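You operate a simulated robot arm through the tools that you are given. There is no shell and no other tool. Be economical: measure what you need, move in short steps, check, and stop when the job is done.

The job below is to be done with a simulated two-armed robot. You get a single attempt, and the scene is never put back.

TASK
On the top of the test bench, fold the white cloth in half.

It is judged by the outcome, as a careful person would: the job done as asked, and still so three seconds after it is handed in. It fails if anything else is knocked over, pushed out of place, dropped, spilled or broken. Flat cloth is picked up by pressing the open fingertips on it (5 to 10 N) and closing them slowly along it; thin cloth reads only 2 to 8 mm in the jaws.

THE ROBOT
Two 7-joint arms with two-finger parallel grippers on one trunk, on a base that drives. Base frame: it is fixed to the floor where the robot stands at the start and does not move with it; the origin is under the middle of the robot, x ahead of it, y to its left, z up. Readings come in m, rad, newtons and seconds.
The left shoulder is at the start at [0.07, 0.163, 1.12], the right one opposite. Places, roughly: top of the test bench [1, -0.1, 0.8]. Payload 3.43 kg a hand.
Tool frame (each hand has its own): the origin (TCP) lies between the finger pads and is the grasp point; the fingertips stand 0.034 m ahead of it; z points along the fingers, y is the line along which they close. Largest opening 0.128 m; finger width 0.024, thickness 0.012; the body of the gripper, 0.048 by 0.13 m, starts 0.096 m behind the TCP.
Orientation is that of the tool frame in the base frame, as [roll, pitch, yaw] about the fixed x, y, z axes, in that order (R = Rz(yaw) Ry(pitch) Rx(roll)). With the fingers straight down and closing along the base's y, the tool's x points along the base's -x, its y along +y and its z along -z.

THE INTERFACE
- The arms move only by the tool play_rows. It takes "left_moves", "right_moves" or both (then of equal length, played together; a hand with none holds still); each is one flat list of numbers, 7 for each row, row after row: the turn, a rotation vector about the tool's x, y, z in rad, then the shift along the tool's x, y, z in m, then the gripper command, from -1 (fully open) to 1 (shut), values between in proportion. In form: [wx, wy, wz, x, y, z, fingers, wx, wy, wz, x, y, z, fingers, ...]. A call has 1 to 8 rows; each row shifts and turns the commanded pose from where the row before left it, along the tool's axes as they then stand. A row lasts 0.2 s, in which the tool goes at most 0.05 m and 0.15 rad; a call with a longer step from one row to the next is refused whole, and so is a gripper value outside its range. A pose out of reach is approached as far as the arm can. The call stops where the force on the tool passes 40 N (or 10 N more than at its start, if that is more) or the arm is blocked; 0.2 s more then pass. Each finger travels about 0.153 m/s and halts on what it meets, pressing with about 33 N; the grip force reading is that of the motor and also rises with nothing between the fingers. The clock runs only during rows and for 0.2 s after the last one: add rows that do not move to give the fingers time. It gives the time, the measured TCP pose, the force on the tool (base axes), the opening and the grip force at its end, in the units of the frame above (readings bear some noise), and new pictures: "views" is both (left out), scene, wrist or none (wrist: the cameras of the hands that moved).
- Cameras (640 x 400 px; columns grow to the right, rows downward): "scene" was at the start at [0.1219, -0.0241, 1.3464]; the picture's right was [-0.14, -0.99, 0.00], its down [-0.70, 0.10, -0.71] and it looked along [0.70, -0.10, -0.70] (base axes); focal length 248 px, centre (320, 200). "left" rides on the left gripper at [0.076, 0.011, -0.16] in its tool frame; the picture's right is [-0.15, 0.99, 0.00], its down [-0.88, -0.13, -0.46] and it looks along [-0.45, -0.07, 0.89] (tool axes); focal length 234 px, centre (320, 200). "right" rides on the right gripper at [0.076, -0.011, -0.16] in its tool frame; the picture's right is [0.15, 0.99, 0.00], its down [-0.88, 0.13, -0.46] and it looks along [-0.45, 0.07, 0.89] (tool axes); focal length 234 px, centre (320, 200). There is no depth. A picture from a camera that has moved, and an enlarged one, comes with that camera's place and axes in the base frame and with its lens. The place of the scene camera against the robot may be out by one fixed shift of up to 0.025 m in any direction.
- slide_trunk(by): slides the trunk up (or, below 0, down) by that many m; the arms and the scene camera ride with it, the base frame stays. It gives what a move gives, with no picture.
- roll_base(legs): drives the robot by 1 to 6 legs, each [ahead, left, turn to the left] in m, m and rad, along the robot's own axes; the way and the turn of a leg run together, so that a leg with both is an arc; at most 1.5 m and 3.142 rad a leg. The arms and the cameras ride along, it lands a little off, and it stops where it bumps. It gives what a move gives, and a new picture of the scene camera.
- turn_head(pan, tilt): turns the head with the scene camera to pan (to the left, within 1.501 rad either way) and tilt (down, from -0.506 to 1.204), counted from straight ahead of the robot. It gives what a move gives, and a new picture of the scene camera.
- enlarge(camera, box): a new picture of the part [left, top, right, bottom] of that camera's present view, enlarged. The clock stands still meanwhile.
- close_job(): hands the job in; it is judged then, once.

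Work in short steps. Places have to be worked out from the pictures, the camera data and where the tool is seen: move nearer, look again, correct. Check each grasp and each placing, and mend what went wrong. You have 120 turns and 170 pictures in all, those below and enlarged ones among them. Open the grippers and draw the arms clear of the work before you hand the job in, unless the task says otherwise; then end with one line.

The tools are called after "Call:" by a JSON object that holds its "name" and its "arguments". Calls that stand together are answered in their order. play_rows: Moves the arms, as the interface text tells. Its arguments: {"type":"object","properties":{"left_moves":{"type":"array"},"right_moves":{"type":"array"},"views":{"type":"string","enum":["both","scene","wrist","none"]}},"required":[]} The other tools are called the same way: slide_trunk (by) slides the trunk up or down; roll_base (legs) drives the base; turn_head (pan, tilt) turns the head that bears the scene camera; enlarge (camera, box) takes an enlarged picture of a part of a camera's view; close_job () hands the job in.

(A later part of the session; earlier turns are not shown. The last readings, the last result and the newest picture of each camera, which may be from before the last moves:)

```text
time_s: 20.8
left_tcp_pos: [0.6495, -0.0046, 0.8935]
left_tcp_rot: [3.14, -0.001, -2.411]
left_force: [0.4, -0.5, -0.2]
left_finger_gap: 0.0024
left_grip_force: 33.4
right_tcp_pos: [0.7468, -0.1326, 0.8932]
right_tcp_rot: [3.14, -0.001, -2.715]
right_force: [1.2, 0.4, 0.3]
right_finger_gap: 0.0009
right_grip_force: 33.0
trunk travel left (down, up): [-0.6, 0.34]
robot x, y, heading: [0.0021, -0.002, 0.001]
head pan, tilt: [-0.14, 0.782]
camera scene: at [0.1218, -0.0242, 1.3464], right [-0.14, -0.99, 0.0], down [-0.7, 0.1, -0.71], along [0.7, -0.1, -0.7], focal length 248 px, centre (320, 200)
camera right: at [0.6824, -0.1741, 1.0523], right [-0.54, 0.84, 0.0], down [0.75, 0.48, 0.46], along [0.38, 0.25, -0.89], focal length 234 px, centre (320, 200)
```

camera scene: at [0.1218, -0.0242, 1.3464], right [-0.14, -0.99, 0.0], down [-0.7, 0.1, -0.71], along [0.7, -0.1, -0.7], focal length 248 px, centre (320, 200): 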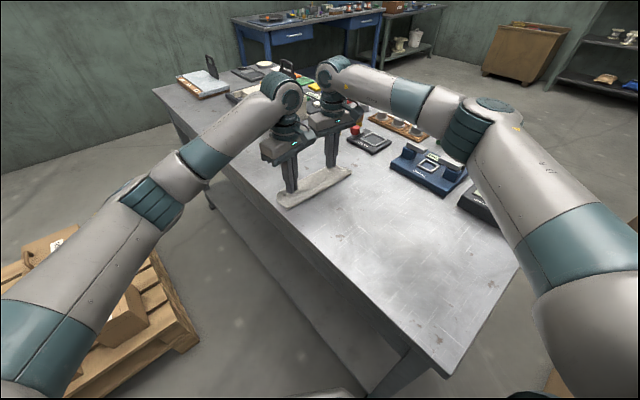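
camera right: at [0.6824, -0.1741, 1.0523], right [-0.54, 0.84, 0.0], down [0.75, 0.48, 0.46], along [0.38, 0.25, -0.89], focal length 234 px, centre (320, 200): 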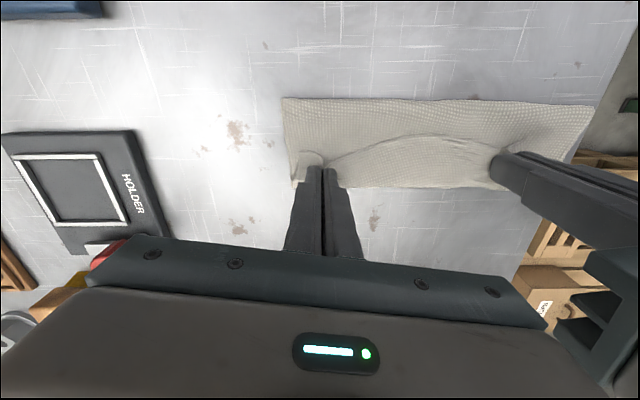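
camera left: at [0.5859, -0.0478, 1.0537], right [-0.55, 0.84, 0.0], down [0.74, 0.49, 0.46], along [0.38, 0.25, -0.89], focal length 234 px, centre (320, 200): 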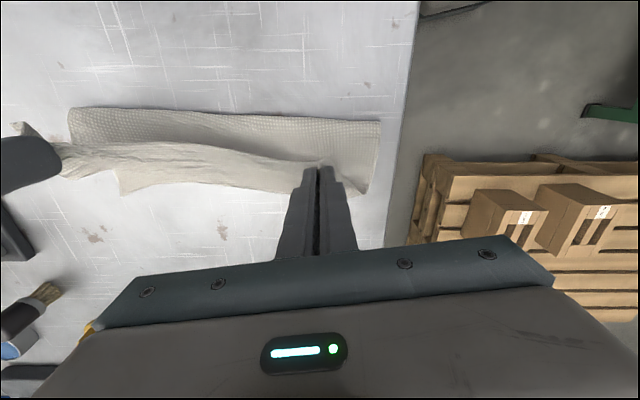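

The flap is over. I take a close look at edge alignment from both wrists.

Call:
{"name": "enlarge", "arguments": {"camera": "right", "box": [240, 70, 620, 308]}}

Call:
{"name": "enlarge", "arguments": {"camera": "left", "box": [40, 70, 420, 308]}}

```text
1.68 times, centred on (430, 189) of right
camera zoom: at [0.6824, -0.1741, 1.0523], right [-0.54, 0.84, 0.0], down [0.75, 0.48, 0.46], along [0.38, 0.25, -0.89], focal length 394 px, centre (135, 218)
```

zoom: 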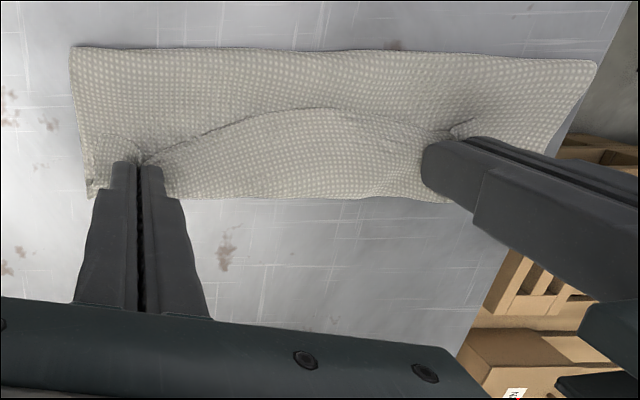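

```text
1.68 times, centred on (230, 189) of left
camera zoom: at [0.5863, -0.047, 1.0531], right [-0.55, 0.84, 0.0], down [0.74, 0.49, 0.46], along [0.38, 0.25, -0.89], focal length 394 px, centre (471, 218)
```

zoom: 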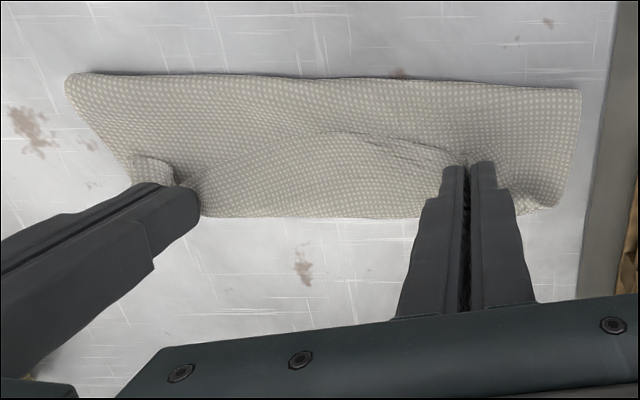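

The edges line up well. I lower about 4 mm to set the flap down and open slowly to spread the gathers.

Call:
{"name": "play_rows", "arguments": {"left_moves": [0, 0, 0, 0, 0, 0.002, 1, 0, 0, 0, 0, 0, 0.002, 1, 0, 0, 0, 0, 0, 0, 1, 0, 0, 0, 0, 0, 0, 0.9, 0, 0, 0, 0, 0, 0, 0.8, 0, 0, 0, 0, 0, 0, 0.7, 0, 0, 0, 0, 0, 0, 0.6, 0, 0, 0, 0, 0, 0, 0.55], "right_moves": [0, 0, 0, 0, 0, 0.002, 1, 0, 0, 0, 0, 0, 0.002, 1, 0, 0, 0, 0, 0, 0, 1, 0, 0, 0, 0, 0, 0, 0.9, 0, 0, 0, 0, 0, 0, 0.8, 0, 0, 0, 0, 0, 0, 0.7, 0, 0, 0, 0, 0, 0, 0.6, 0, 0, 0, 0, 0, 0, 0.55], "views": "both"}}

```text
time_s: 22.6
left_tcp_pos: [0.6484, -0.0046, 0.8887]
left_tcp_rot: [3.141, 0.0, -2.412]
left_force: [0.0, 1.1, -0.4]
left_finger_gap: 0.0289
left_grip_force: 0.0
right_tcp_pos: [0.746, -0.1312, 0.8898]
right_tcp_rot: [3.141, -0.001, -2.714]
right_force: [0.1, 0.2, 0.1]
right_finger_gap: 0.0288
right_grip_force: 0.1
trunk travel left (down, up): [-0.6, 0.34]
robot x, y, heading: [0.0029, 0.0009, -0.005]
head pan, tilt: [-0.14, 0.782]
camera scene: at [0.1219, -0.0242, 1.3463], right [-0.14, -0.99, 0.0], down [-0.7, 0.1, -0.71], along [0.7, -0.1, -0.7], focal length 248 px, centre (320, 200)
camera right: at [0.6826, -0.1737, 1.0485], right [-0.54, 0.84, 0.0], down [0.75, 0.48, 0.46], along [0.38, 0.25, -0.89], focal length 234 px, centre (320, 200)
camera left: at [0.5862, -0.0464, 1.0487], right [-0.55, 0.84, 0.0], down [0.74, 0.49, 0.46], along [0.38, 0.25, -0.89], focal length 234 px, centre (320, 200)
```

scene: 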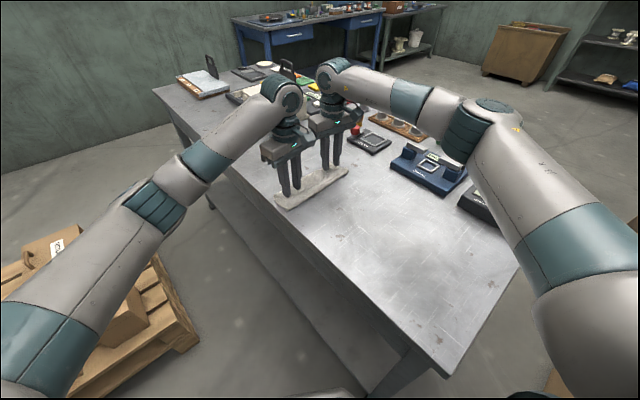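
right: 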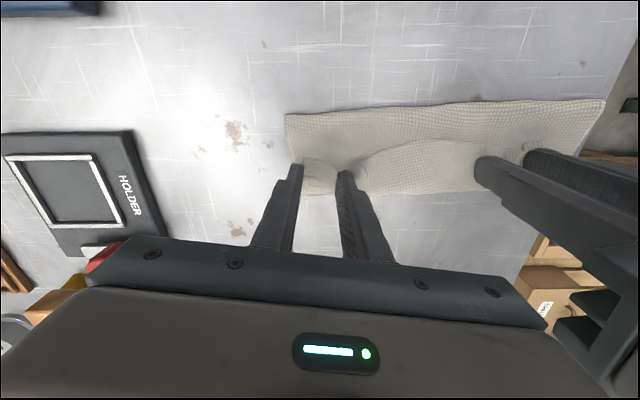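
left: 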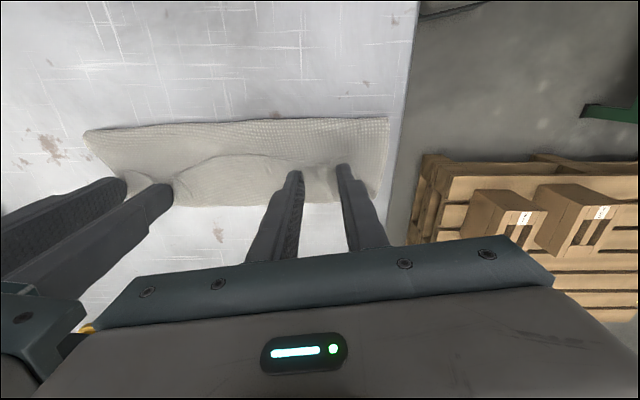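

Released. I lift both hands straight up to inspect.

Call:
{"name": "play_rows", "arguments": {"left_moves": [0, 0, 0, 0, 0, -0.01, 0.55, 0, 0, 0, 0, 0, -0.02, 0.55, 0, 0, 0, 0, 0, -0.04, 0.55, 0, 0, 0, 0, 0, -0.04, 0.55, 0, 0, 0, 0, 0, -0.04, 0.55], "right_moves": [0, 0, 0, 0, 0, -0.01, 0.55, 0, 0, 0, 0, 0, -0.02, 0.55, 0, 0, 0, 0, 0, -0.04, 0.55, 0, 0, 0, 0, 0, -0.04, 0.55, 0, 0, 0, 0, 0, -0.04, 0.55], "views": "both"}}

```text
time_s: 23.8
left_tcp_pos: [0.6482, -0.0051, 1.0416]
left_tcp_rot: [3.141, 0.001, -2.411]
left_force: [0.5, 0.5, -0.6]
left_finger_gap: 0.0289
left_grip_force: 0.1
right_tcp_pos: [0.7418, -0.1318, 1.0418]
right_tcp_rot: [-3.14, 0.002, -2.714]
right_force: [-0.9, 0.4, -0.3]
right_finger_gap: 0.0289
right_grip_force: 0.0
trunk travel left (down, up): [-0.6, 0.34]
robot x, y, heading: [-0.0042, 0.0027, 0.002]
head pan, tilt: [-0.14, 0.782]
camera scene: at [0.1198, -0.0237, 1.3464], right [-0.14, -0.99, 0.0], down [-0.7, 0.1, -0.71], along [0.7, -0.1, -0.7], focal length 248 px, centre (320, 200)
camera right: at [0.6791, -0.1753, 1.2015], right [-0.54, 0.84, 0.0], down [0.75, 0.48, 0.46], along [0.38, 0.25, -0.89], focal length 234 px, centre (320, 200)
camera left: at [0.5841, -0.0458, 1.2002], right [-0.55, 0.84, 0.0], down [0.74, 0.49, 0.46], along [0.38, 0.25, -0.89], focal length 234 px, centre (320, 200)
```

scene: 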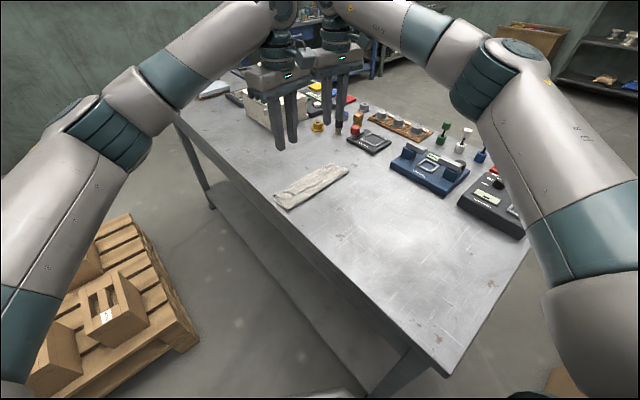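
right: 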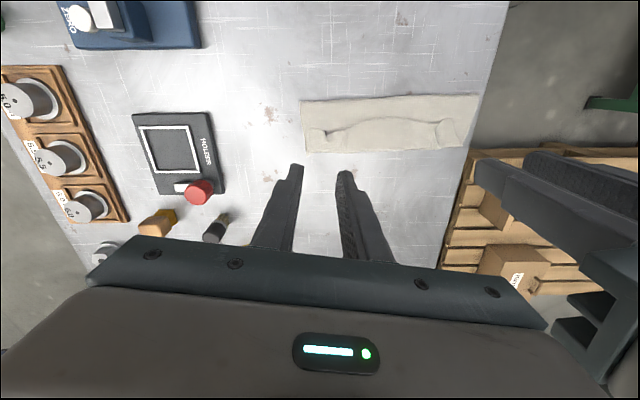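
left: 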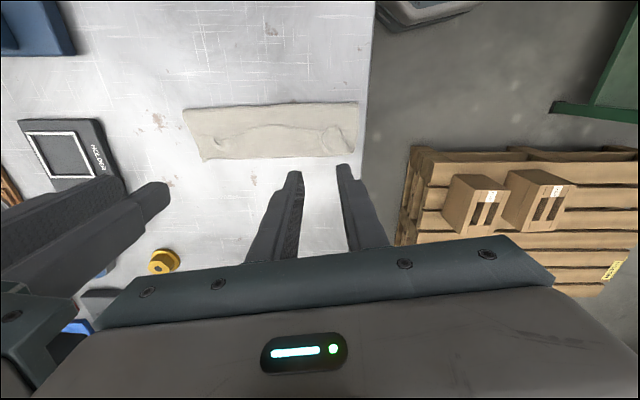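

The fold looks good. I enlarge it to inspect the edges.

Call:
{"name": "enlarge", "arguments": {"camera": "right", "box": [290, 70, 490, 195]}}

Call:
{"name": "enlarge", "arguments": {"camera": "scene", "box": [260, 150, 360, 213]}}

```text
3.20 times, centred on (390, 132) of right
camera zoom: at [0.6791, -0.1753, 1.2015], right [-0.54, 0.84, 0.0], down [0.75, 0.48, 0.46], along [0.38, 0.25, -0.89], focal length 749 px, centre (96, 416)
```

zoom: 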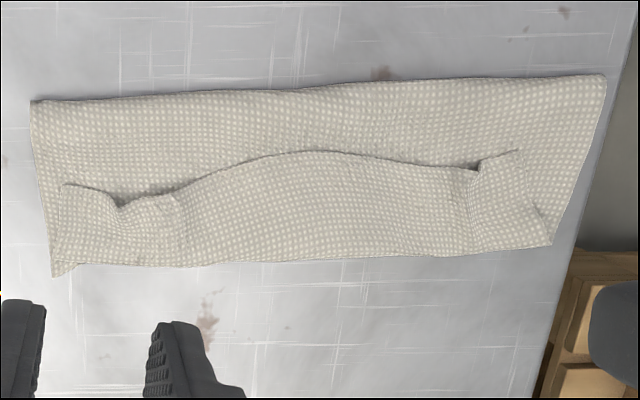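

```text
6.35 times, centred on (310, 182) of scene
camera zoom: at [0.1198, -0.0237, 1.3464], right [-0.14, -0.99, 0.0], down [-0.7, 0.1, -0.71], along [0.7, -0.1, -0.7], focal length 1575 px, centre (384, 318)
```

zoom: 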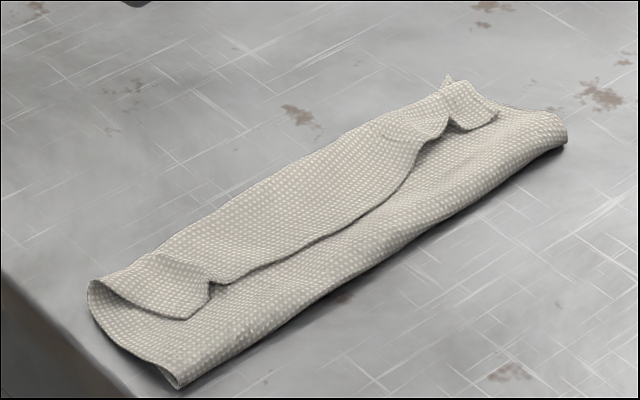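

On inspection, the top flap's free edge (BC) has curled back about 4 cm over itself, toward the robot, so this is not yet a clean half fold. I'll re-grip that free edge near both corners, lift it, and lay it over again, tauter and with the fingers tilted. First I come down above the edge.

Call:
{"name": "play_rows", "arguments": {"left_moves": [0, 0, 0.086, 0, 0, 0, 0.55, 0, 0, 0, 0, 0.0114, 0.035, 0.55, 0, 0, 0, 0, 0, 0.04, 0.55, 0, 0, 0, 0, 0, 0.04, 0.55, 0, 0, 0, 0, 0, 0.02, 0.55, 0, 0, 0, 0, 0, 0, 0.55], "right_moves": [0, 0, -0.1, 0, 0, 0, 0.55, 0, 0, 0, 0.002, 0.008, 0.035, 0.55, 0, 0, 0, 0, 0, 0.04, 0.55, 0, 0, 0, 0, 0, 0.04, 0.55, 0, 0, 0, 0, 0, 0.02, 0.55, 0, 0, 0, 0, 0, 0, 0.55], "views": "none"}}

Call:
{"name": "enlarge", "arguments": {"camera": "right", "box": [240, 70, 620, 308]}}

Call:
{"name": "enlarge", "arguments": {"camera": "left", "box": [40, 70, 420, 308]}}

```text
time_s: 25.2
left_tcp_pos: [0.6411, 0.0035, 0.903]
left_tcp_rot: [-3.142, -0.001, -2.5]
left_force: [-0.2, -0.6, -0.1]
left_finger_gap: 0.0288
left_grip_force: 0.1
right_tcp_pos: [0.7396, -0.1259, 0.9048]
right_tcp_rot: [3.141, -0.001, -2.615]
right_force: [-1.2, 0.2, 0.2]
right_finger_gap: 0.0291
right_grip_force: 0.0
trunk travel left (down, up): [-0.6, 0.34]
robot x, y, heading: [0.0002, -0.0017, -0.001]
head pan, tilt: [-0.14, 0.782]
```

```text
1.68 times, centred on (430, 189) of right
camera zoom: at [0.6806, -0.1745, 1.0637], right [-0.62, 0.78, 0.0], down [0.7, 0.56, 0.46], along [0.36, 0.28, -0.89], focal length 394 px, centre (135, 218)
```

zoom: 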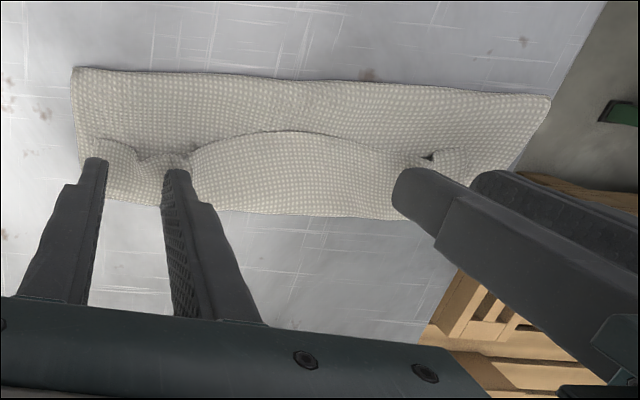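

```text
1.68 times, centred on (230, 189) of left
camera zoom: at [0.5741, -0.0321, 1.0629], right [-0.48, 0.88, 0.0], down [0.78, 0.42, 0.46], along [0.4, 0.22, -0.89], focal length 394 px, centre (471, 218)
```

zoom: 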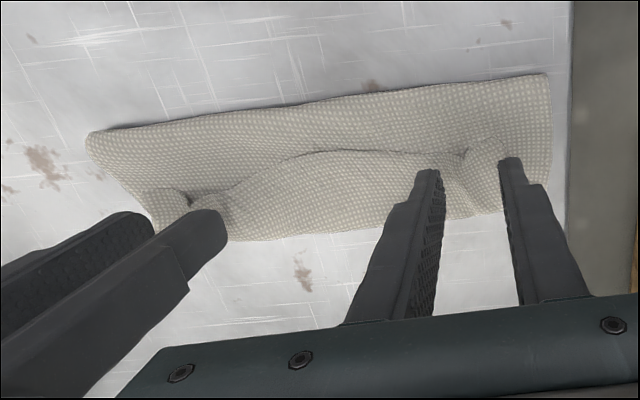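

The tips will land on the curled-back strip. I shift each hand 5 mm toward the middle and slightly toward the far side, then lower toward contact.

Call:
{"name": "play_rows", "arguments": {"left_moves": [0, 0, 0, -0.003, -0.005, 0, 0.55, 0, 0, 0, 0, 0, 0.005, 0.55, 0, 0, 0, 0, 0, 0.003, 0.55, 0, 0, 0, 0, 0, 0, 0.55], "right_moves": [0, 0, 0, -0.005, 0.005, 0, 0.55, 0, 0, 0, 0, 0, 0.006, 0.55, 0, 0, 0, 0, 0, 0.004, 0.55, 0, 0, 0, 0, 0, 0, 0.55], "views": "wrist"}}

```text
time_s: 26.2
left_tcp_pos: [0.6463, 0.0013, 0.8975]
left_tcp_rot: [-3.141, 0.0, -2.499]
left_force: [0.3, 0.5, 0.2]
left_finger_gap: 0.0285
left_grip_force: 0.2
right_tcp_pos: [0.7425, -0.1191, 0.8944]
right_tcp_rot: [3.141, 0.0, -2.616]
right_force: [-0.8, -0.2, -0.2]
right_finger_gap: 0.0287
right_grip_force: 0.0
trunk travel left (down, up): [-0.6, 0.34]
robot x, y, heading: [0.002, -0.002, 0.002]
head pan, tilt: [-0.14, 0.782]
camera right: at [0.6831, -0.1676, 1.0537], right [-0.62, 0.78, 0.0], down [0.7, 0.56, 0.46], along [0.36, 0.28, -0.89], focal length 234 px, centre (320, 200)
camera left: at [0.58, -0.0339, 1.0555], right [-0.48, 0.88, 0.0], down [0.78, 0.42, 0.46], along [0.4, 0.22, -0.89], focal length 234 px, centre (320, 200)
```

right: 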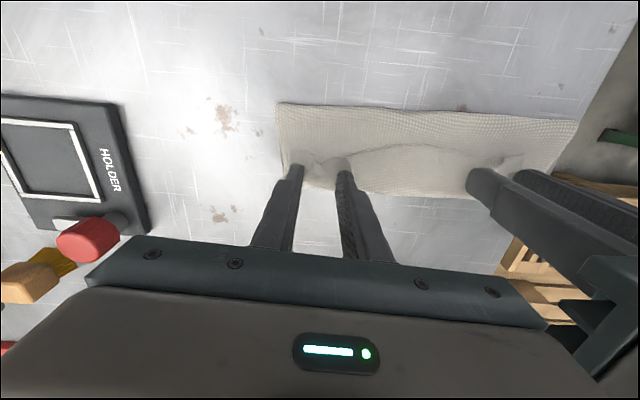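
left: 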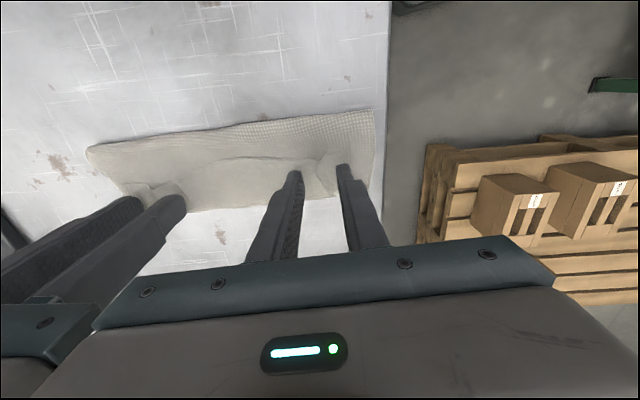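

Good placement. I step down to a light contact.

Call:
{"name": "play_rows", "arguments": {"left_moves": [0, 0, 0, 0, 0, 0.002, 0.55, 0, 0, 0, 0, 0, 0.002, 0.55, 0, 0, 0, 0, 0, 0, 0.55, 0, 0, 0, 0, 0, 0, 0.55], "right_moves": [0, 0, 0, 0, 0, 0.001, 0.55, 0, 0, 0, 0, 0, 0.001, 0.55, 0, 0, 0, 0, 0, 0, 0.55, 0, 0, 0, 0, 0, 0, 0.55], "views": "none"}}

Call:
{"name": "play_rows", "arguments": {"left_moves": [0, 0, 0, 0, 0, 0.0015, 0.55, 0, 0, 0, 0, 0, 0, 0.55, 0, 0, 0, 0, 0, 0, 0.55], "right_moves": [0, 0, 0, 0, 0, 0.0015, 0.55, 0, 0, 0, 0, 0, 0, 0.55, 0, 0, 0, 0, 0, 0, 0.55], "views": "none"}}

```text
time_s: 27.2
left_tcp_pos: [0.6467, 0.0025, 0.8922]
left_tcp_rot: [-3.141, -0.001, -2.499]
left_force: [-0.3, 0.9, 0.4]
left_finger_gap: 0.0289
left_grip_force: 0.1
right_tcp_pos: [0.7435, -0.1186, 0.8934]
right_tcp_rot: [-3.141, 0.0, -2.614]
right_force: [-0.3, 0.0, -0.2]
right_finger_gap: 0.0287
right_grip_force: 0.1
trunk travel left (down, up): [-0.6, 0.34]
robot x, y, heading: [-0.0011, 0.0028, 0.005]
head pan, tilt: [-0.14, 0.782]
```

```text
time_s: 28.0
left_tcp_pos: [0.6482, 0.0019, 0.8929]
left_tcp_rot: [-3.14, -0.001, -2.498]
left_force: [0.0, -0.3, -0.5]
left_finger_gap: 0.0287
left_grip_force: 0.0
right_tcp_pos: [0.7432, -0.1174, 0.8919]
right_tcp_rot: [3.141, 0.0, -2.613]
right_force: [0.3, 0.3, 0.4]
right_finger_gap: 0.0286
right_grip_force: 0.1
trunk travel left (down, up): [-0.6, 0.34]
robot x, y, heading: [-0.0021, -0.0021, -0.004]
head pan, tilt: [-0.14, 0.782]
```

Still free. I go 1.5 mm more, twice.

Call:
{"name": "play_rows", "arguments": {"left_moves": [0, 0, 0, 0, 0, 0.0015, 0.55, 0, 0, 0, 0, 0, 0, 0.55, 0, 0, 0, 0, 0, 0, 0.55], "right_moves": [0, 0, 0, 0, 0, 0.0015, 0.55, 0, 0, 0, 0, 0, 0, 0.55, 0, 0, 0, 0, 0, 0, 0.55], "views": "none"}}

Call:
{"name": "play_rows", "arguments": {"left_moves": [0, 0, 0, 0, 0, 0.001, 0.55, 0, 0, 0, 0, 0, 0, 0.55, 0, 0, 0, 0, 0, 0, 0.55], "right_moves": [0, 0, 0, 0, 0, 0.001, 0.55, 0, 0, 0, 0, 0, 0, 0.55, 0, 0, 0, 0, 0, 0, 0.55], "views": "none"}}

```text
time_s: 28.8
left_tcp_pos: [0.646, 0.0029, 0.89]
left_tcp_rot: [-3.141, 0.0, -2.5]
left_force: [-0.3, 0.2, 0.3]
left_finger_gap: 0.0289
left_grip_force: 0.1
right_tcp_pos: [0.7416, -0.1185, 0.8904]
right_tcp_rot: [3.141, 0.0, -2.614]
right_force: [0.0, -0.4, 0.7]
right_finger_gap: 0.0285
right_grip_force: 0.0
trunk travel left (down, up): [-0.6, 0.34]
robot x, y, heading: [-0.0043, 0.0004, -0.001]
head pan, tilt: [-0.14, 0.782]
```

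```text
time_s: 29.6
left_tcp_pos: [0.6472, 0.0022, 0.8884]
left_tcp_rot: [-3.14, 0.001, -2.499]
left_force: [0.0, 0.3, 0.0]
left_finger_gap: 0.0289
left_grip_force: 0.1
right_tcp_pos: [0.7426, -0.1184, 0.8887]
right_tcp_rot: [3.141, 0.0, -2.615]
right_force: [0.4, -0.6, 0.2]
right_finger_gap: 0.0287
right_grip_force: 0.1
trunk travel left (down, up): [-0.6, 0.34]
robot x, y, heading: [-0.0024, 0.0007, -0.003]
head pan, tilt: [-0.14, 0.782]
```

Call:
{"name": "play_rows", "arguments": {"left_moves": [0, 0, 0, 0, 0, 0.001, 0.55, 0, 0, 0, 0, 0, 0, 0.55, 0, 0, 0, 0, 0, 0, 0.55], "right_moves": [0, 0, 0, 0, 0, 0.001, 0.55, 0, 0, 0, 0, 0, 0, 0.55, 0, 0, 0, 0, 0, 0, 0.55], "views": "none"}}

Call:
{"name": "play_rows", "arguments": {"left_moves": [0, 0, 0, 0, 0, 0.0007, 0.55, 0, 0, 0, 0, 0, 0, 0.55, 0, 0, 0, 0, 0, 0, 0.55], "right_moves": [0, 0, 0, 0, 0, 0.0007, 0.55, 0, 0, 0, 0, 0, 0, 0.55, 0, 0, 0, 0, 0, 0, 0.55], "views": "none"}}

```text
time_s: 30.4
left_tcp_pos: [0.648, 0.0036, 0.8883]
left_tcp_rot: [-3.141, 0.0, -2.501]
left_force: [-0.2, -0.6, -0.3]
left_finger_gap: 0.0287
left_grip_force: 0.0
right_tcp_pos: [0.7428, -0.1189, 0.8883]
right_tcp_rot: [3.141, -0.002, -2.615]
right_force: [0.0, 0.4, 1.1]
right_finger_gap: 0.0288
right_grip_force: 0.1
trunk travel left (down, up): [-0.6, 0.34]
robot x, y, heading: [0.001, -0.001, 0.008]
head pan, tilt: [-0.14, 0.782]
```

```text
time_s: 31.2
left_tcp_pos: [0.6474, 0.0025, 0.8876]
left_tcp_rot: [-3.141, 0.0, -2.5]
left_force: [0.1, -0.4, 0.4]
left_finger_gap: 0.0287
left_grip_force: 0.0
right_tcp_pos: [0.7425, -0.1197, 0.8881]
right_tcp_rot: [-3.141, 0.0, -2.615]
right_force: [0.7, -0.1, 3.1]
right_finger_gap: 0.0289
right_grip_force: 0.0
trunk travel left (down, up): [-0.6, 0.34]
robot x, y, heading: [-0.0011, -0.0026, -0.001]
head pan, tilt: [-0.14, 0.782]
```

Right is just touching at 3 N, while left is still free. I fine-tune both.

Call:
{"name": "play_rows", "arguments": {"left_moves": [0, 0, 0, 0, 0, 0.001, 0.55, 0, 0, 0, 0, 0, 0, 0.55, 0, 0, 0, 0, 0, 0, 0.55], "right_moves": [0, 0, 0, 0, 0, 0.0002, 0.55, 0, 0, 0, 0, 0, 0, 0.55, 0, 0, 0, 0, 0, 0, 0.55], "views": "none"}}

Call:
{"name": "play_rows", "arguments": {"left_moves": [0, 0, 0, 0, 0, 0.0006, 0.55, 0, 0, 0, 0, 0, 0, 0.55, 0, 0, 0, 0, 0, 0, 0.55], "views": "wrist"}}

```text
time_s: 32.0
left_tcp_pos: [0.648, 0.0031, 0.8874]
left_tcp_rot: [3.141, -0.002, -2.5]
left_force: [-0.5, -1.1, 4.8]
left_finger_gap: 0.0287
left_grip_force: 0.1
right_tcp_pos: [0.7411, -0.1195, 0.8871]
right_tcp_rot: [3.141, -0.001, -2.614]
right_force: [0.8, 0.3, 2.2]
right_finger_gap: 0.0287
right_grip_force: 0.0
trunk travel left (down, up): [-0.6, 0.34]
robot x, y, heading: [-0.0001, -0.0006, 0.006]
head pan, tilt: [-0.14, 0.782]
```

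```text
time_s: 32.8
left_tcp_pos: [0.6469, 0.0024, 0.8865]
left_tcp_rot: [-3.14, 0.0, -2.498]
left_force: [1.5, -0.7, 12.4]
left_finger_gap: 0.0288
left_grip_force: 0.0
right_tcp_pos: [0.743, -0.1196, 0.889]
right_tcp_rot: [3.141, 0.0, -2.613]
right_force: [-0.1, -0.1, 0.3]
right_finger_gap: 0.029
right_grip_force: 0.1
trunk travel left (down, up): [-0.6, 0.34]
robot x, y, heading: [0.0043, -0.0002, -0.004]
head pan, tilt: [-0.14, 0.782]
camera left: at [0.5797, -0.033, 1.046], right [-0.48, 0.88, 0.0], down [0.78, 0.42, 0.46], along [0.4, 0.22, -0.89], focal length 234 px, centre (320, 200)
```

left: 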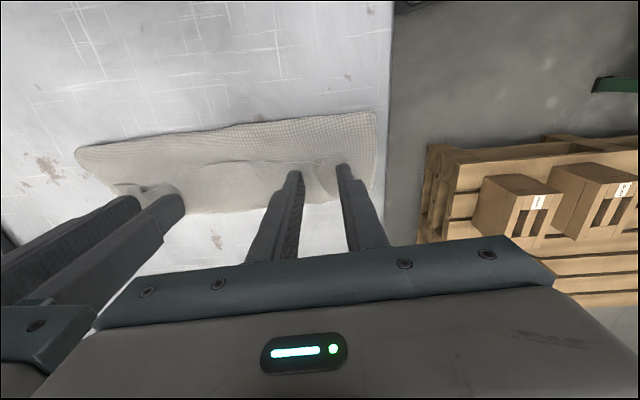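

Call:
{"name": "play_rows", "arguments": {"left_moves": [0, 0, 0, 0, 0, -0.0004, 0.55, 0, 0, 0, 0, 0, 0, 0.55, 0, 0, 0, 0, 0, 0, 0.55], "right_moves": [0, 0, 0, 0, 0, 0.0008, 0.55, 0, 0, 0, 0, 0, 0, 0.55, 0, 0, 0, 0, 0, 0, 0.55], "views": "none"}}

```text
time_s: 33.6
left_tcp_pos: [0.6461, 0.0026, 0.8862]
left_tcp_rot: [3.14, 0.001, -2.5]
left_force: [2.1, 0.6, 9.2]
left_finger_gap: 0.0286
left_grip_force: 0.0
right_tcp_pos: [0.7423, -0.119, 0.8862]
right_tcp_rot: [-3.14, 0.001, -2.615]
right_force: [-0.6, -0.6, 5.5]
right_finger_gap: 0.0288
right_grip_force: 0.0
trunk travel left (down, up): [-0.6, 0.34]
robot x, y, heading: [0.001, -0.0, -0.006]
head pan, tilt: [-0.14, 0.782]
```

Left reads 9 N and right 5.5 N. I close slowly, then lift 2.5 cm and look.

Call:
{"name": "play_rows", "arguments": {"left_moves": [0, 0, 0, 0, 0, 0, 0.61, 0, 0, 0, 0, 0, 0, 0.67, 0, 0, 0, 0, 0, 0, 0.73, 0, 0, 0, 0, 0, 0, 0.79, 0, 0, 0, 0, 0, 0, 0.85, 0, 0, 0, 0, 0, 0, 0.91, 0, 0, 0, 0, 0, 0, 0.97, 0, 0, 0, 0, 0, 0, 1], "right_moves": [0, 0, 0, 0, 0, 0, 0.61, 0, 0, 0, 0, 0, 0, 0.67, 0, 0, 0, 0, 0, 0, 0.73, 0, 0, 0, 0, 0, 0, 0.79, 0, 0, 0, 0, 0, 0, 0.85, 0, 0, 0, 0, 0, 0, 0.91, 0, 0, 0, 0, 0, 0, 0.97, 0, 0, 0, 0, 0, 0, 1], "views": "none"}}

Call:
{"name": "play_rows", "arguments": {"left_moves": [0, 0, 0, 0, 0, -0.008, 1, 0, 0, 0, 0, 0, -0.009, 1, 0, 0, 0, 0, 0, -0.008, 1, 0, 0, 0, 0, 0, 0, 1], "right_moves": [0, 0, 0, 0, 0, -0.008, 1, 0, 0, 0, 0, 0, -0.009, 1, 0, 0, 0, 0, 0, -0.008, 1, 0, 0, 0, 0, 0, 0, 1], "views": "both"}}

```text
time_s: 35.4
left_tcp_pos: [0.6466, 0.0026, 0.8873]
left_tcp_rot: [-3.14, 0.0, -2.498]
left_force: [3.8, -5.9, 5.9]
left_finger_gap: 0.0025
left_grip_force: 33.1
right_tcp_pos: [0.7411, -0.1184, 0.8865]
right_tcp_rot: [-3.141, 0.002, -2.613]
right_force: [-4.6, 5.9, 5.8]
right_finger_gap: 0.0023
right_grip_force: 33.0
trunk travel left (down, up): [-0.6, 0.34]
robot x, y, heading: [-0.0005, 0.0016, -0.001]
head pan, tilt: [-0.14, 0.782]
```

```text
time_s: 36.4
left_tcp_pos: [0.6464, 0.0026, 0.911]
left_tcp_rot: [3.141, 0.0, -2.498]
left_force: [4.7, -5.8, -0.5]
left_finger_gap: 0.0024
left_grip_force: 33.2
right_tcp_pos: [0.7435, -0.1191, 0.9113]
right_tcp_rot: [-3.141, 0.001, -2.615]
right_force: [-4.5, 5.8, -1.3]
right_finger_gap: 0.0018
right_grip_force: 32.6
trunk travel left (down, up): [-0.6, 0.34]
robot x, y, heading: [0.0008, -0.0006, 0.001]
head pan, tilt: [-0.14, 0.782]
camera scene: at [0.1219, -0.0242, 1.3463], right [-0.14, -0.99, 0.0], down [-0.7, 0.1, -0.71], along [0.7, -0.1, -0.7], focal length 248 px, centre (320, 200)
camera right: at [0.6831, -0.1676, 1.0698], right [-0.62, 0.78, 0.0], down [0.7, 0.56, 0.46], along [0.36, 0.28, -0.89], focal length 234 px, centre (320, 200)
camera left: at [0.5802, -0.0338, 1.0706], right [-0.48, 0.88, 0.0], down [0.78, 0.42, 0.46], along [0.4, 0.22, -0.89], focal length 234 px, centre (320, 200)
```

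scene: 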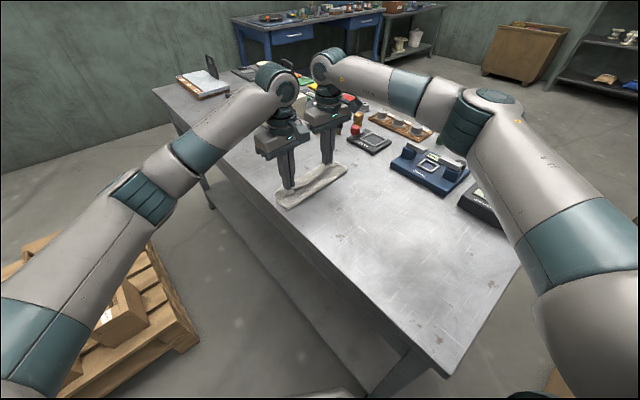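
right: 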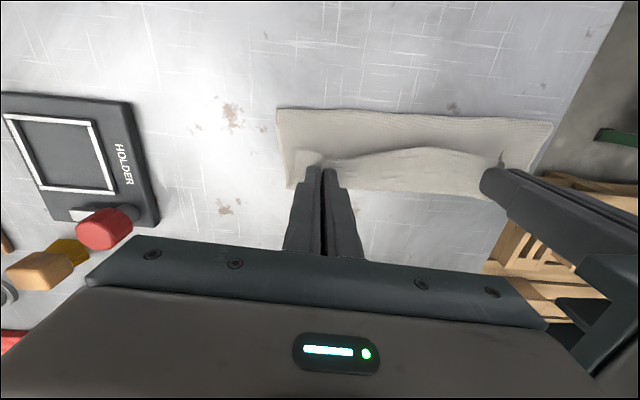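
left: 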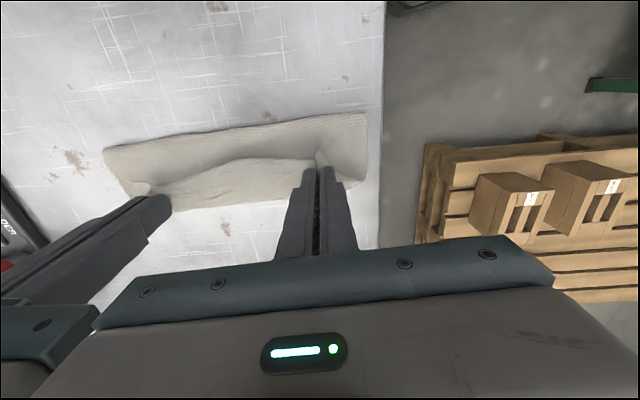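

Only the top seems to be held. I lift further, easing the hands 2 mm together, to see which layers come up.

Call:
{"name": "play_rows", "arguments": {"left_moves": [0, 0, 0, 0.002, -0.001, -0.01, 1, 0, 0, 0, 0.003, -0.001, -0.01, 1, 0, 0, 0, 0.005, 0, -0.01, 1, 0, 0, 0, 0.005, 0, -0.01, 1, 0, 0, 0, 0, 0, 0, 1], "right_moves": [0, 0, 0, 0.002, 0.001, -0.01, 1, 0, 0, 0, 0.003, 0.001, -0.01, 1, 0, 0, 0, 0.005, 0, -0.01, 1, 0, 0, 0, 0.005, 0, -0.01, 1, 0, 0, 0, 0, 0, 0, 1], "views": "none"}}

Call:
{"name": "enlarge", "arguments": {"camera": "right", "box": [240, 70, 620, 308]}}

Call:
{"name": "enlarge", "arguments": {"camera": "scene", "box": [240, 110, 400, 210]}}

Call:
{"name": "enlarge", "arguments": {"camera": "left", "box": [40, 70, 420, 308]}}

```text
time_s: 37.6
left_tcp_pos: [0.6368, -0.0075, 0.9524]
left_tcp_rot: [3.141, 0.001, -2.5]
left_force: [0.2, -0.8, 0.2]
left_finger_gap: 0.0026
left_grip_force: 32.8
right_tcp_pos: [0.7279, -0.1248, 0.9496]
right_tcp_rot: [3.141, -0.003, -2.614]
right_force: [0.4, 0.0, 0.9]
right_finger_gap: 0.0018
right_grip_force: 32.9
trunk travel left (down, up): [-0.6, 0.34]
robot x, y, heading: [-0.0006, 0.0003, -0.0]
head pan, tilt: [-0.14, 0.782]
```

```text
1.68 times, centred on (430, 189) of right
camera zoom: at [0.6685, -0.1734, 1.1087], right [-0.62, 0.78, 0.0], down [0.7, 0.56, 0.45], along [0.36, 0.28, -0.89], focal length 394 px, centre (135, 218)
```

zoom: 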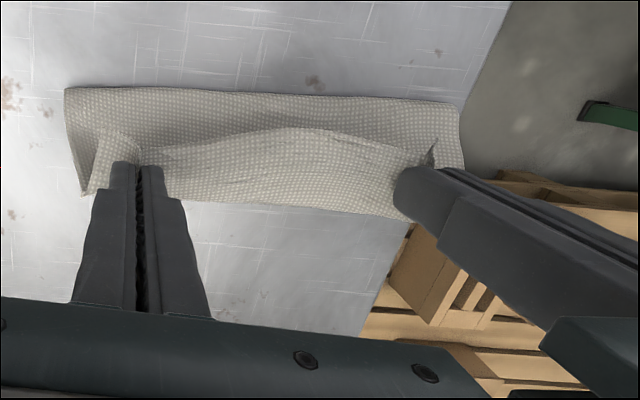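

```text
4.00 times, centred on (320, 160) of scene
camera zoom: at [0.1224, -0.024, 1.3463], right [-0.14, -0.99, 0.0], down [-0.7, 0.1, -0.71], along [0.7, -0.1, -0.71], focal length 992 px, centre (320, 360)
```

zoom: 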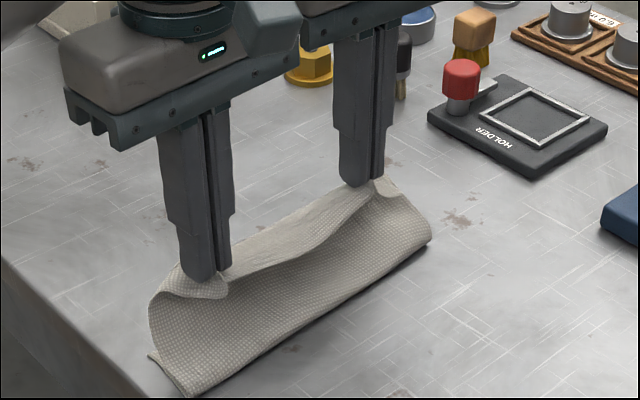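

```text
1.68 times, centred on (230, 189) of left
camera zoom: at [0.5699, -0.0439, 1.1109], right [-0.48, 0.88, 0.0], down [0.78, 0.42, 0.46], along [0.4, 0.22, -0.89], focal length 394 px, centre (471, 218)
```

zoom: 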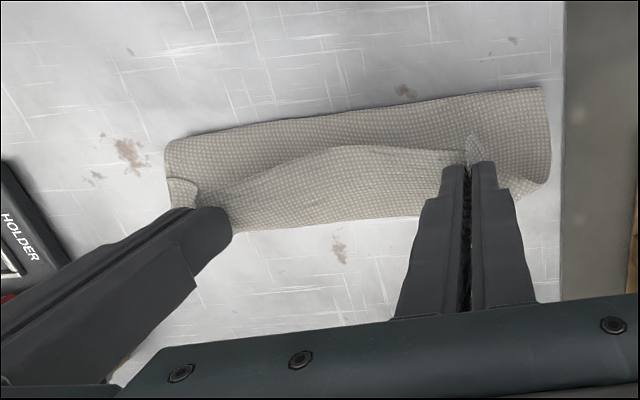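

Only the top layer came up. The hanging stub lies on the robot side, so I'll tilt both grippers with the body leaning away from the robot, so the edge points toward the far side when released. I test the tilt here.

Call:
{"name": "play_rows", "arguments": {"left_moves": [0, 0.1, 0, 0, 0, 0, 1, 0, 0.1, 0, 0, 0, 0, 1, 0, 0.1, 0, 0, 0, 0, 1, 0, 0.1, 0, 0, 0, 0, 1, 0, 0.1, 0, 0, 0, 0, 1, 0, 0, 0, 0, 0, 0, 1], "right_moves": [0, 0.1, 0, 0, 0, 0, 1, 0, 0.1, 0, 0, 0, 0, 1, 0, 0.1, 0, 0, 0, 0, 1, 0, 0.1, 0, 0, 0, 0, 1, 0, 0.1, 0, 0, 0, 0, 1, 0, 0, 0, 0, 0, 0, 1], "views": "both"}}

```text
time_s: 39.0
left_tcp_pos: [0.6367, -0.0079, 0.9518]
left_tcp_rot: [3.141, -0.501, -2.498]
left_force: [-0.5, 0.1, -0.1]
left_finger_gap: 0.0025
left_grip_force: 33.3
right_tcp_pos: [0.6873, -0.1301, 0.9469]
right_tcp_rot: [-3.14, -0.5, -2.616]
right_force: [0.2, -0.8, 0.0]
right_finger_gap: 0.0022
right_grip_force: 32.8
right hand out of reach, approached as far as the arm can: row 3, 4, 5
trunk travel left (down, up): [-0.6, 0.34]
robot x, y, heading: [-0.0009, 0.0025, -0.002]
head pan, tilt: [-0.14, 0.782]
camera scene: at [0.1221, -0.0248, 1.3463], right [-0.14, -0.99, 0.0], down [-0.7, 0.1, -0.71], along [0.7, -0.1, -0.7], focal length 248 px, centre (320, 200)
camera right: at [0.7023, -0.1352, 1.1224], right [-0.61, 0.79, 0.07], down [0.79, 0.61, -0.02], along [-0.06, 0.04, -1.0], focal length 234 px, centre (320, 200)
camera left: at [0.6391, 0.007, 1.1276], right [-0.49, 0.87, -0.07], down [0.87, 0.49, -0.02], along [0.01, -0.07, -1.0], focal length 234 px, centre (320, 200)
```

scene: 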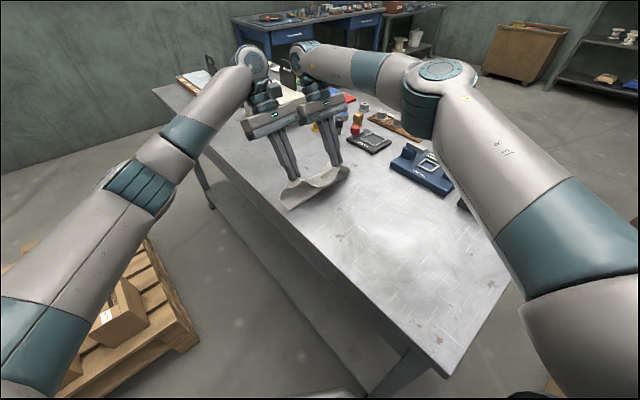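
right: 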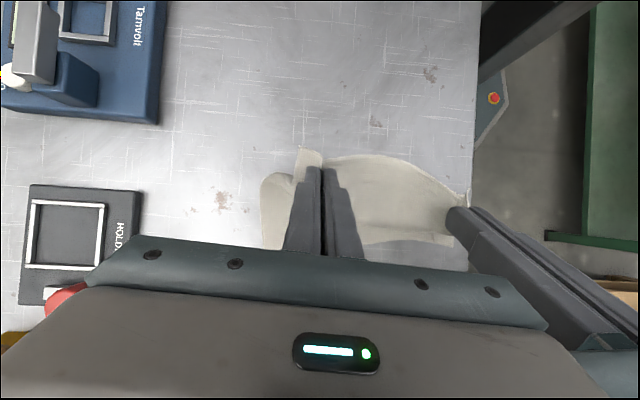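
left: 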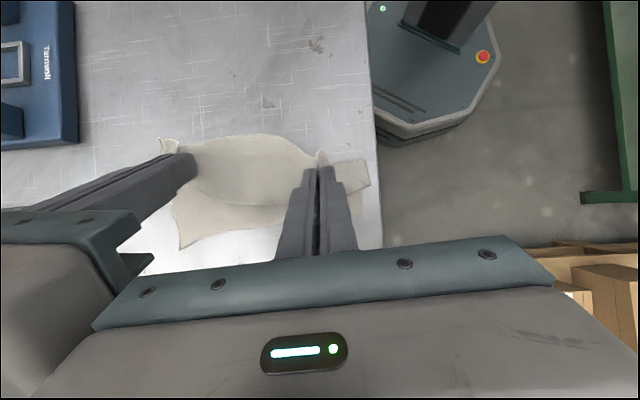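

The right arm reached its limit and drifted closer to the left hand. Before deciding, I look at the cloth in detail.

Call:
{"name": "enlarge", "arguments": {"camera": "left", "box": [120, 100, 440, 300]}}

Call:
{"name": "enlarge", "arguments": {"camera": "scene", "box": [240, 110, 400, 210]}}

```text
2.00 times, centred on (280, 200) of left
camera zoom: at [0.6391, 0.007, 1.1276], right [-0.49, 0.87, -0.07], down [0.87, 0.49, -0.02], along [0.01, -0.07, -1.0], focal length 468 px, centre (400, 200)
```

zoom: 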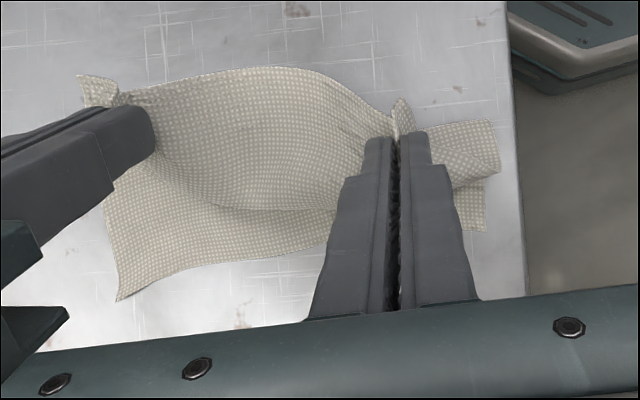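

```text
4.00 times, centred on (320, 160) of scene
camera zoom: at [0.1221, -0.0248, 1.3463], right [-0.14, -0.99, 0.0], down [-0.7, 0.1, -0.71], along [0.7, -0.1, -0.7], focal length 992 px, centre (320, 360)
```

zoom: 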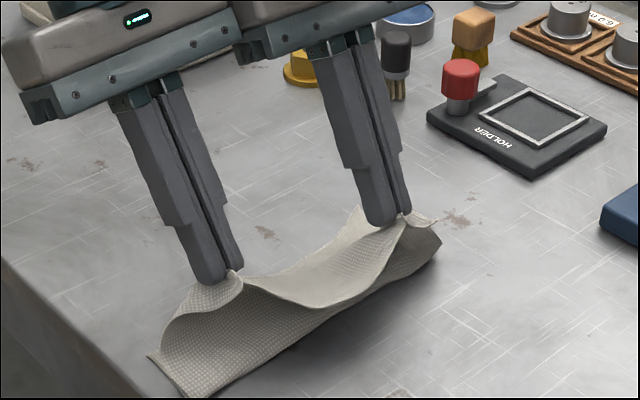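

The lower layer is fine: A≈(.776,-.133), D≈(.633,.041). The tilted right hand needs more reach. There is about 0.17 m of floor clearance beside the bench, so I'll draw the flap back past the midline and then drive the base 0.10 m parallel to the bench edge, which carries the flap forward again.

Call:
{"name": "play_rows", "arguments": {"left_moves": [0, 0, 0, 0.0132, 0, 0.0072, 1, 0, 0, 0, 0.0132, 0, 0.0072, 1, 0, 0, 0, 0.0132, 0, 0.0072, 1, 0, 0, 0, 0.0132, 0, 0.0072, 1, 0, 0, 0, 0.0132, 0, 0.0072, 1, 0, 0, 0, 0.0132, 0, 0.0072, 1, 0, 0, 0, 0.0132, 0, 0.0072, 1, 0, 0, 0, 0.0132, 0, 0.0072, 1], "right_moves": [0, 0, 0, 0.0083, -0.0046, 0.00455, 1, 0, 0, 0, 0.0083, -0.0046, 0.00455, 1, 0, 0, 0, 0.0083, -0.0046, 0.00455, 1, 0, 0, 0, 0.0083, -0.0046, 0.00455, 1, 0, 0, 0, 0.0083, -0.0046, 0.00455, 1, 0, 0, 0, 0.0083, -0.0046, 0.00455, 1, 0, 0, 0, 0.0083, -0.0046, 0.00455, 1, 0, 0, 0, 0.0083, -0.0046, 0.00455, 1], "views": "both"}}

```text
time_s: 40.8
left_tcp_pos: [0.5405, -0.0807, 0.9501]
left_tcp_rot: [-3.14, -0.499, -2.499]
left_force: [5.0, -5.4, -0.6]
left_finger_gap: 0.0023
left_grip_force: 32.7
right_tcp_pos: [0.6416, -0.1994, 0.9475]
right_tcp_rot: [3.141, -0.497, -2.613]
right_force: [-4.1, 4.8, 0.5]
right_finger_gap: 0.002
right_grip_force: 33.0
trunk travel left (down, up): [-0.6, 0.34]
robot x, y, heading: [-0.0028, -0.0019, -0.003]
head pan, tilt: [-0.14, 0.782]
camera scene: at [0.1215, -0.0248, 1.3464], right [-0.14, -0.99, 0.0], down [-0.7, 0.1, -0.71], along [0.7, -0.1, -0.7], focal length 248 px, centre (320, 200)
camera right: at [0.6561, -0.205, 1.1228], right [-0.61, 0.79, 0.07], down [0.79, 0.61, -0.02], along [-0.06, 0.04, -1.0], focal length 234 px, centre (320, 200)
camera left: at [0.5421, -0.0649, 1.1269], right [-0.49, 0.87, -0.07], down [0.87, 0.49, -0.02], along [0.02, -0.07, -1.0], focal length 234 px, centre (320, 200)
```

scene: 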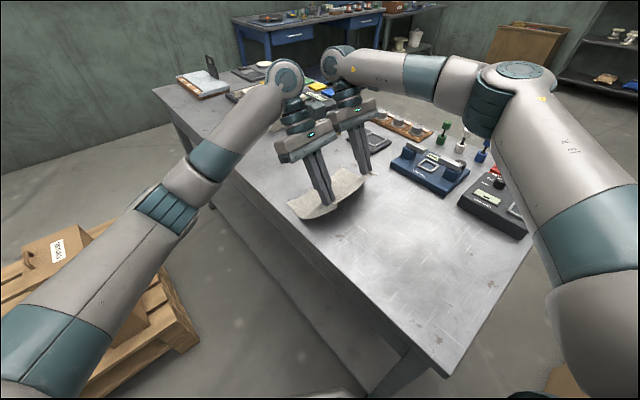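
right: 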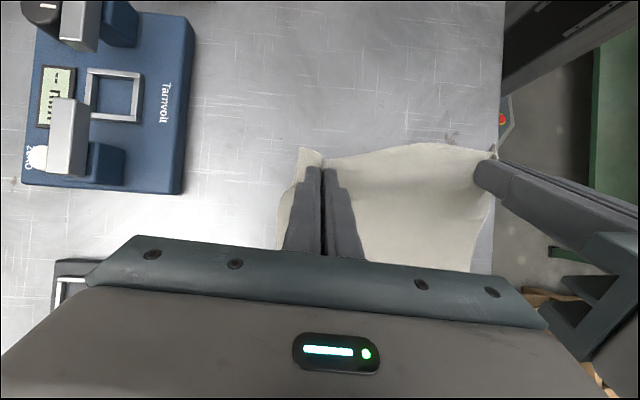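
left: 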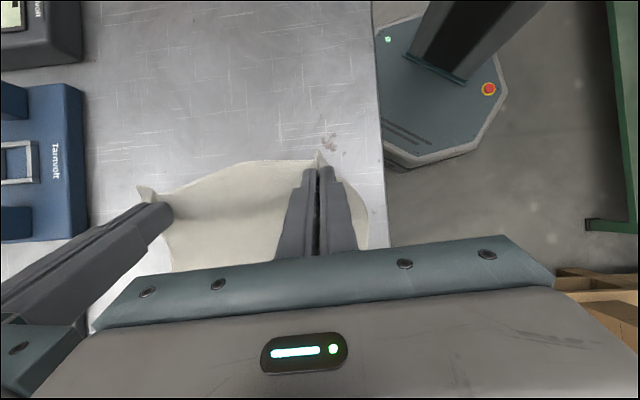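

The flap is drawn back and still held at both corners, and the base has clear floor ahead. I drive 0.10 m parallel to the bench.

Call:
{"name": "roll_base", "arguments": {"legs": [[0.077, 0.0635, 0]]}}

```text
time_s: 42.0
left_tcp_pos: [0.6195, -0.0156, 0.951]
left_tcp_rot: [3.141, -0.503, -2.499]
left_force: [6.0, -7.7, -1.4]
left_finger_gap: 0.0022
left_grip_force: 33.1
right_tcp_pos: [0.7197, -0.1361, 0.9475]
right_tcp_rot: [-3.14, -0.502, -2.615]
right_force: [-6.0, 7.3, -0.4]
right_finger_gap: 0.002
right_grip_force: 32.4
trunk travel left (down, up): [-0.6, 0.34]
robot x, y, heading: [0.0784, 0.0647, -0.007]
head pan, tilt: [-0.14, 0.782]
camera scene: at [0.2004, 0.04, 1.3463], right [-0.14, -0.99, 0.0], down [-0.7, 0.1, -0.71], along [0.7, -0.1, -0.71], focal length 248 px, centre (320, 200)
```

scene: 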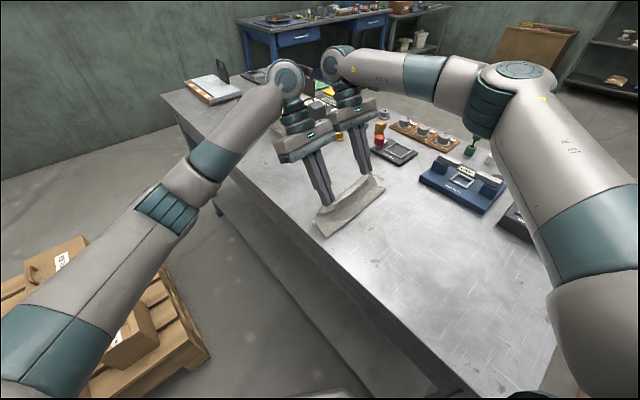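

The drive landed as planned. I take close looks at the cloth now.

Call:
{"name": "enlarge", "arguments": {"camera": "left", "box": [120, 100, 440, 300]}}

Call:
{"name": "enlarge", "arguments": {"camera": "scene", "box": [270, 140, 430, 240]}}

```text
2.00 times, centred on (280, 200) of left
camera zoom: at [0.6209, -0.0005, 1.1264], right [-0.49, 0.87, -0.07], down [0.87, 0.49, -0.02], along [0.01, -0.07, -1.0], focal length 468 px, centre (400, 200)
```

zoom: 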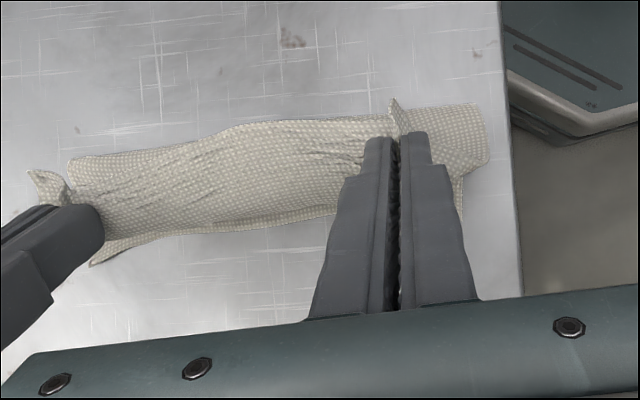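

```text
4.00 times, centred on (350, 190) of scene
camera zoom: at [0.2004, 0.04, 1.3463], right [-0.14, -0.99, 0.0], down [-0.7, 0.1, -0.71], along [0.7, -0.1, -0.71], focal length 992 px, centre (200, 240)
```

zoom: 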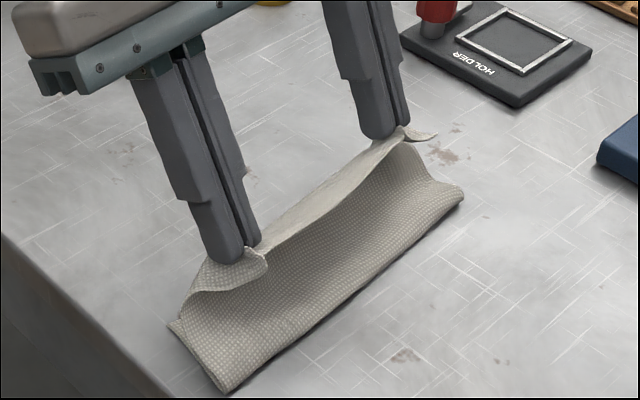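

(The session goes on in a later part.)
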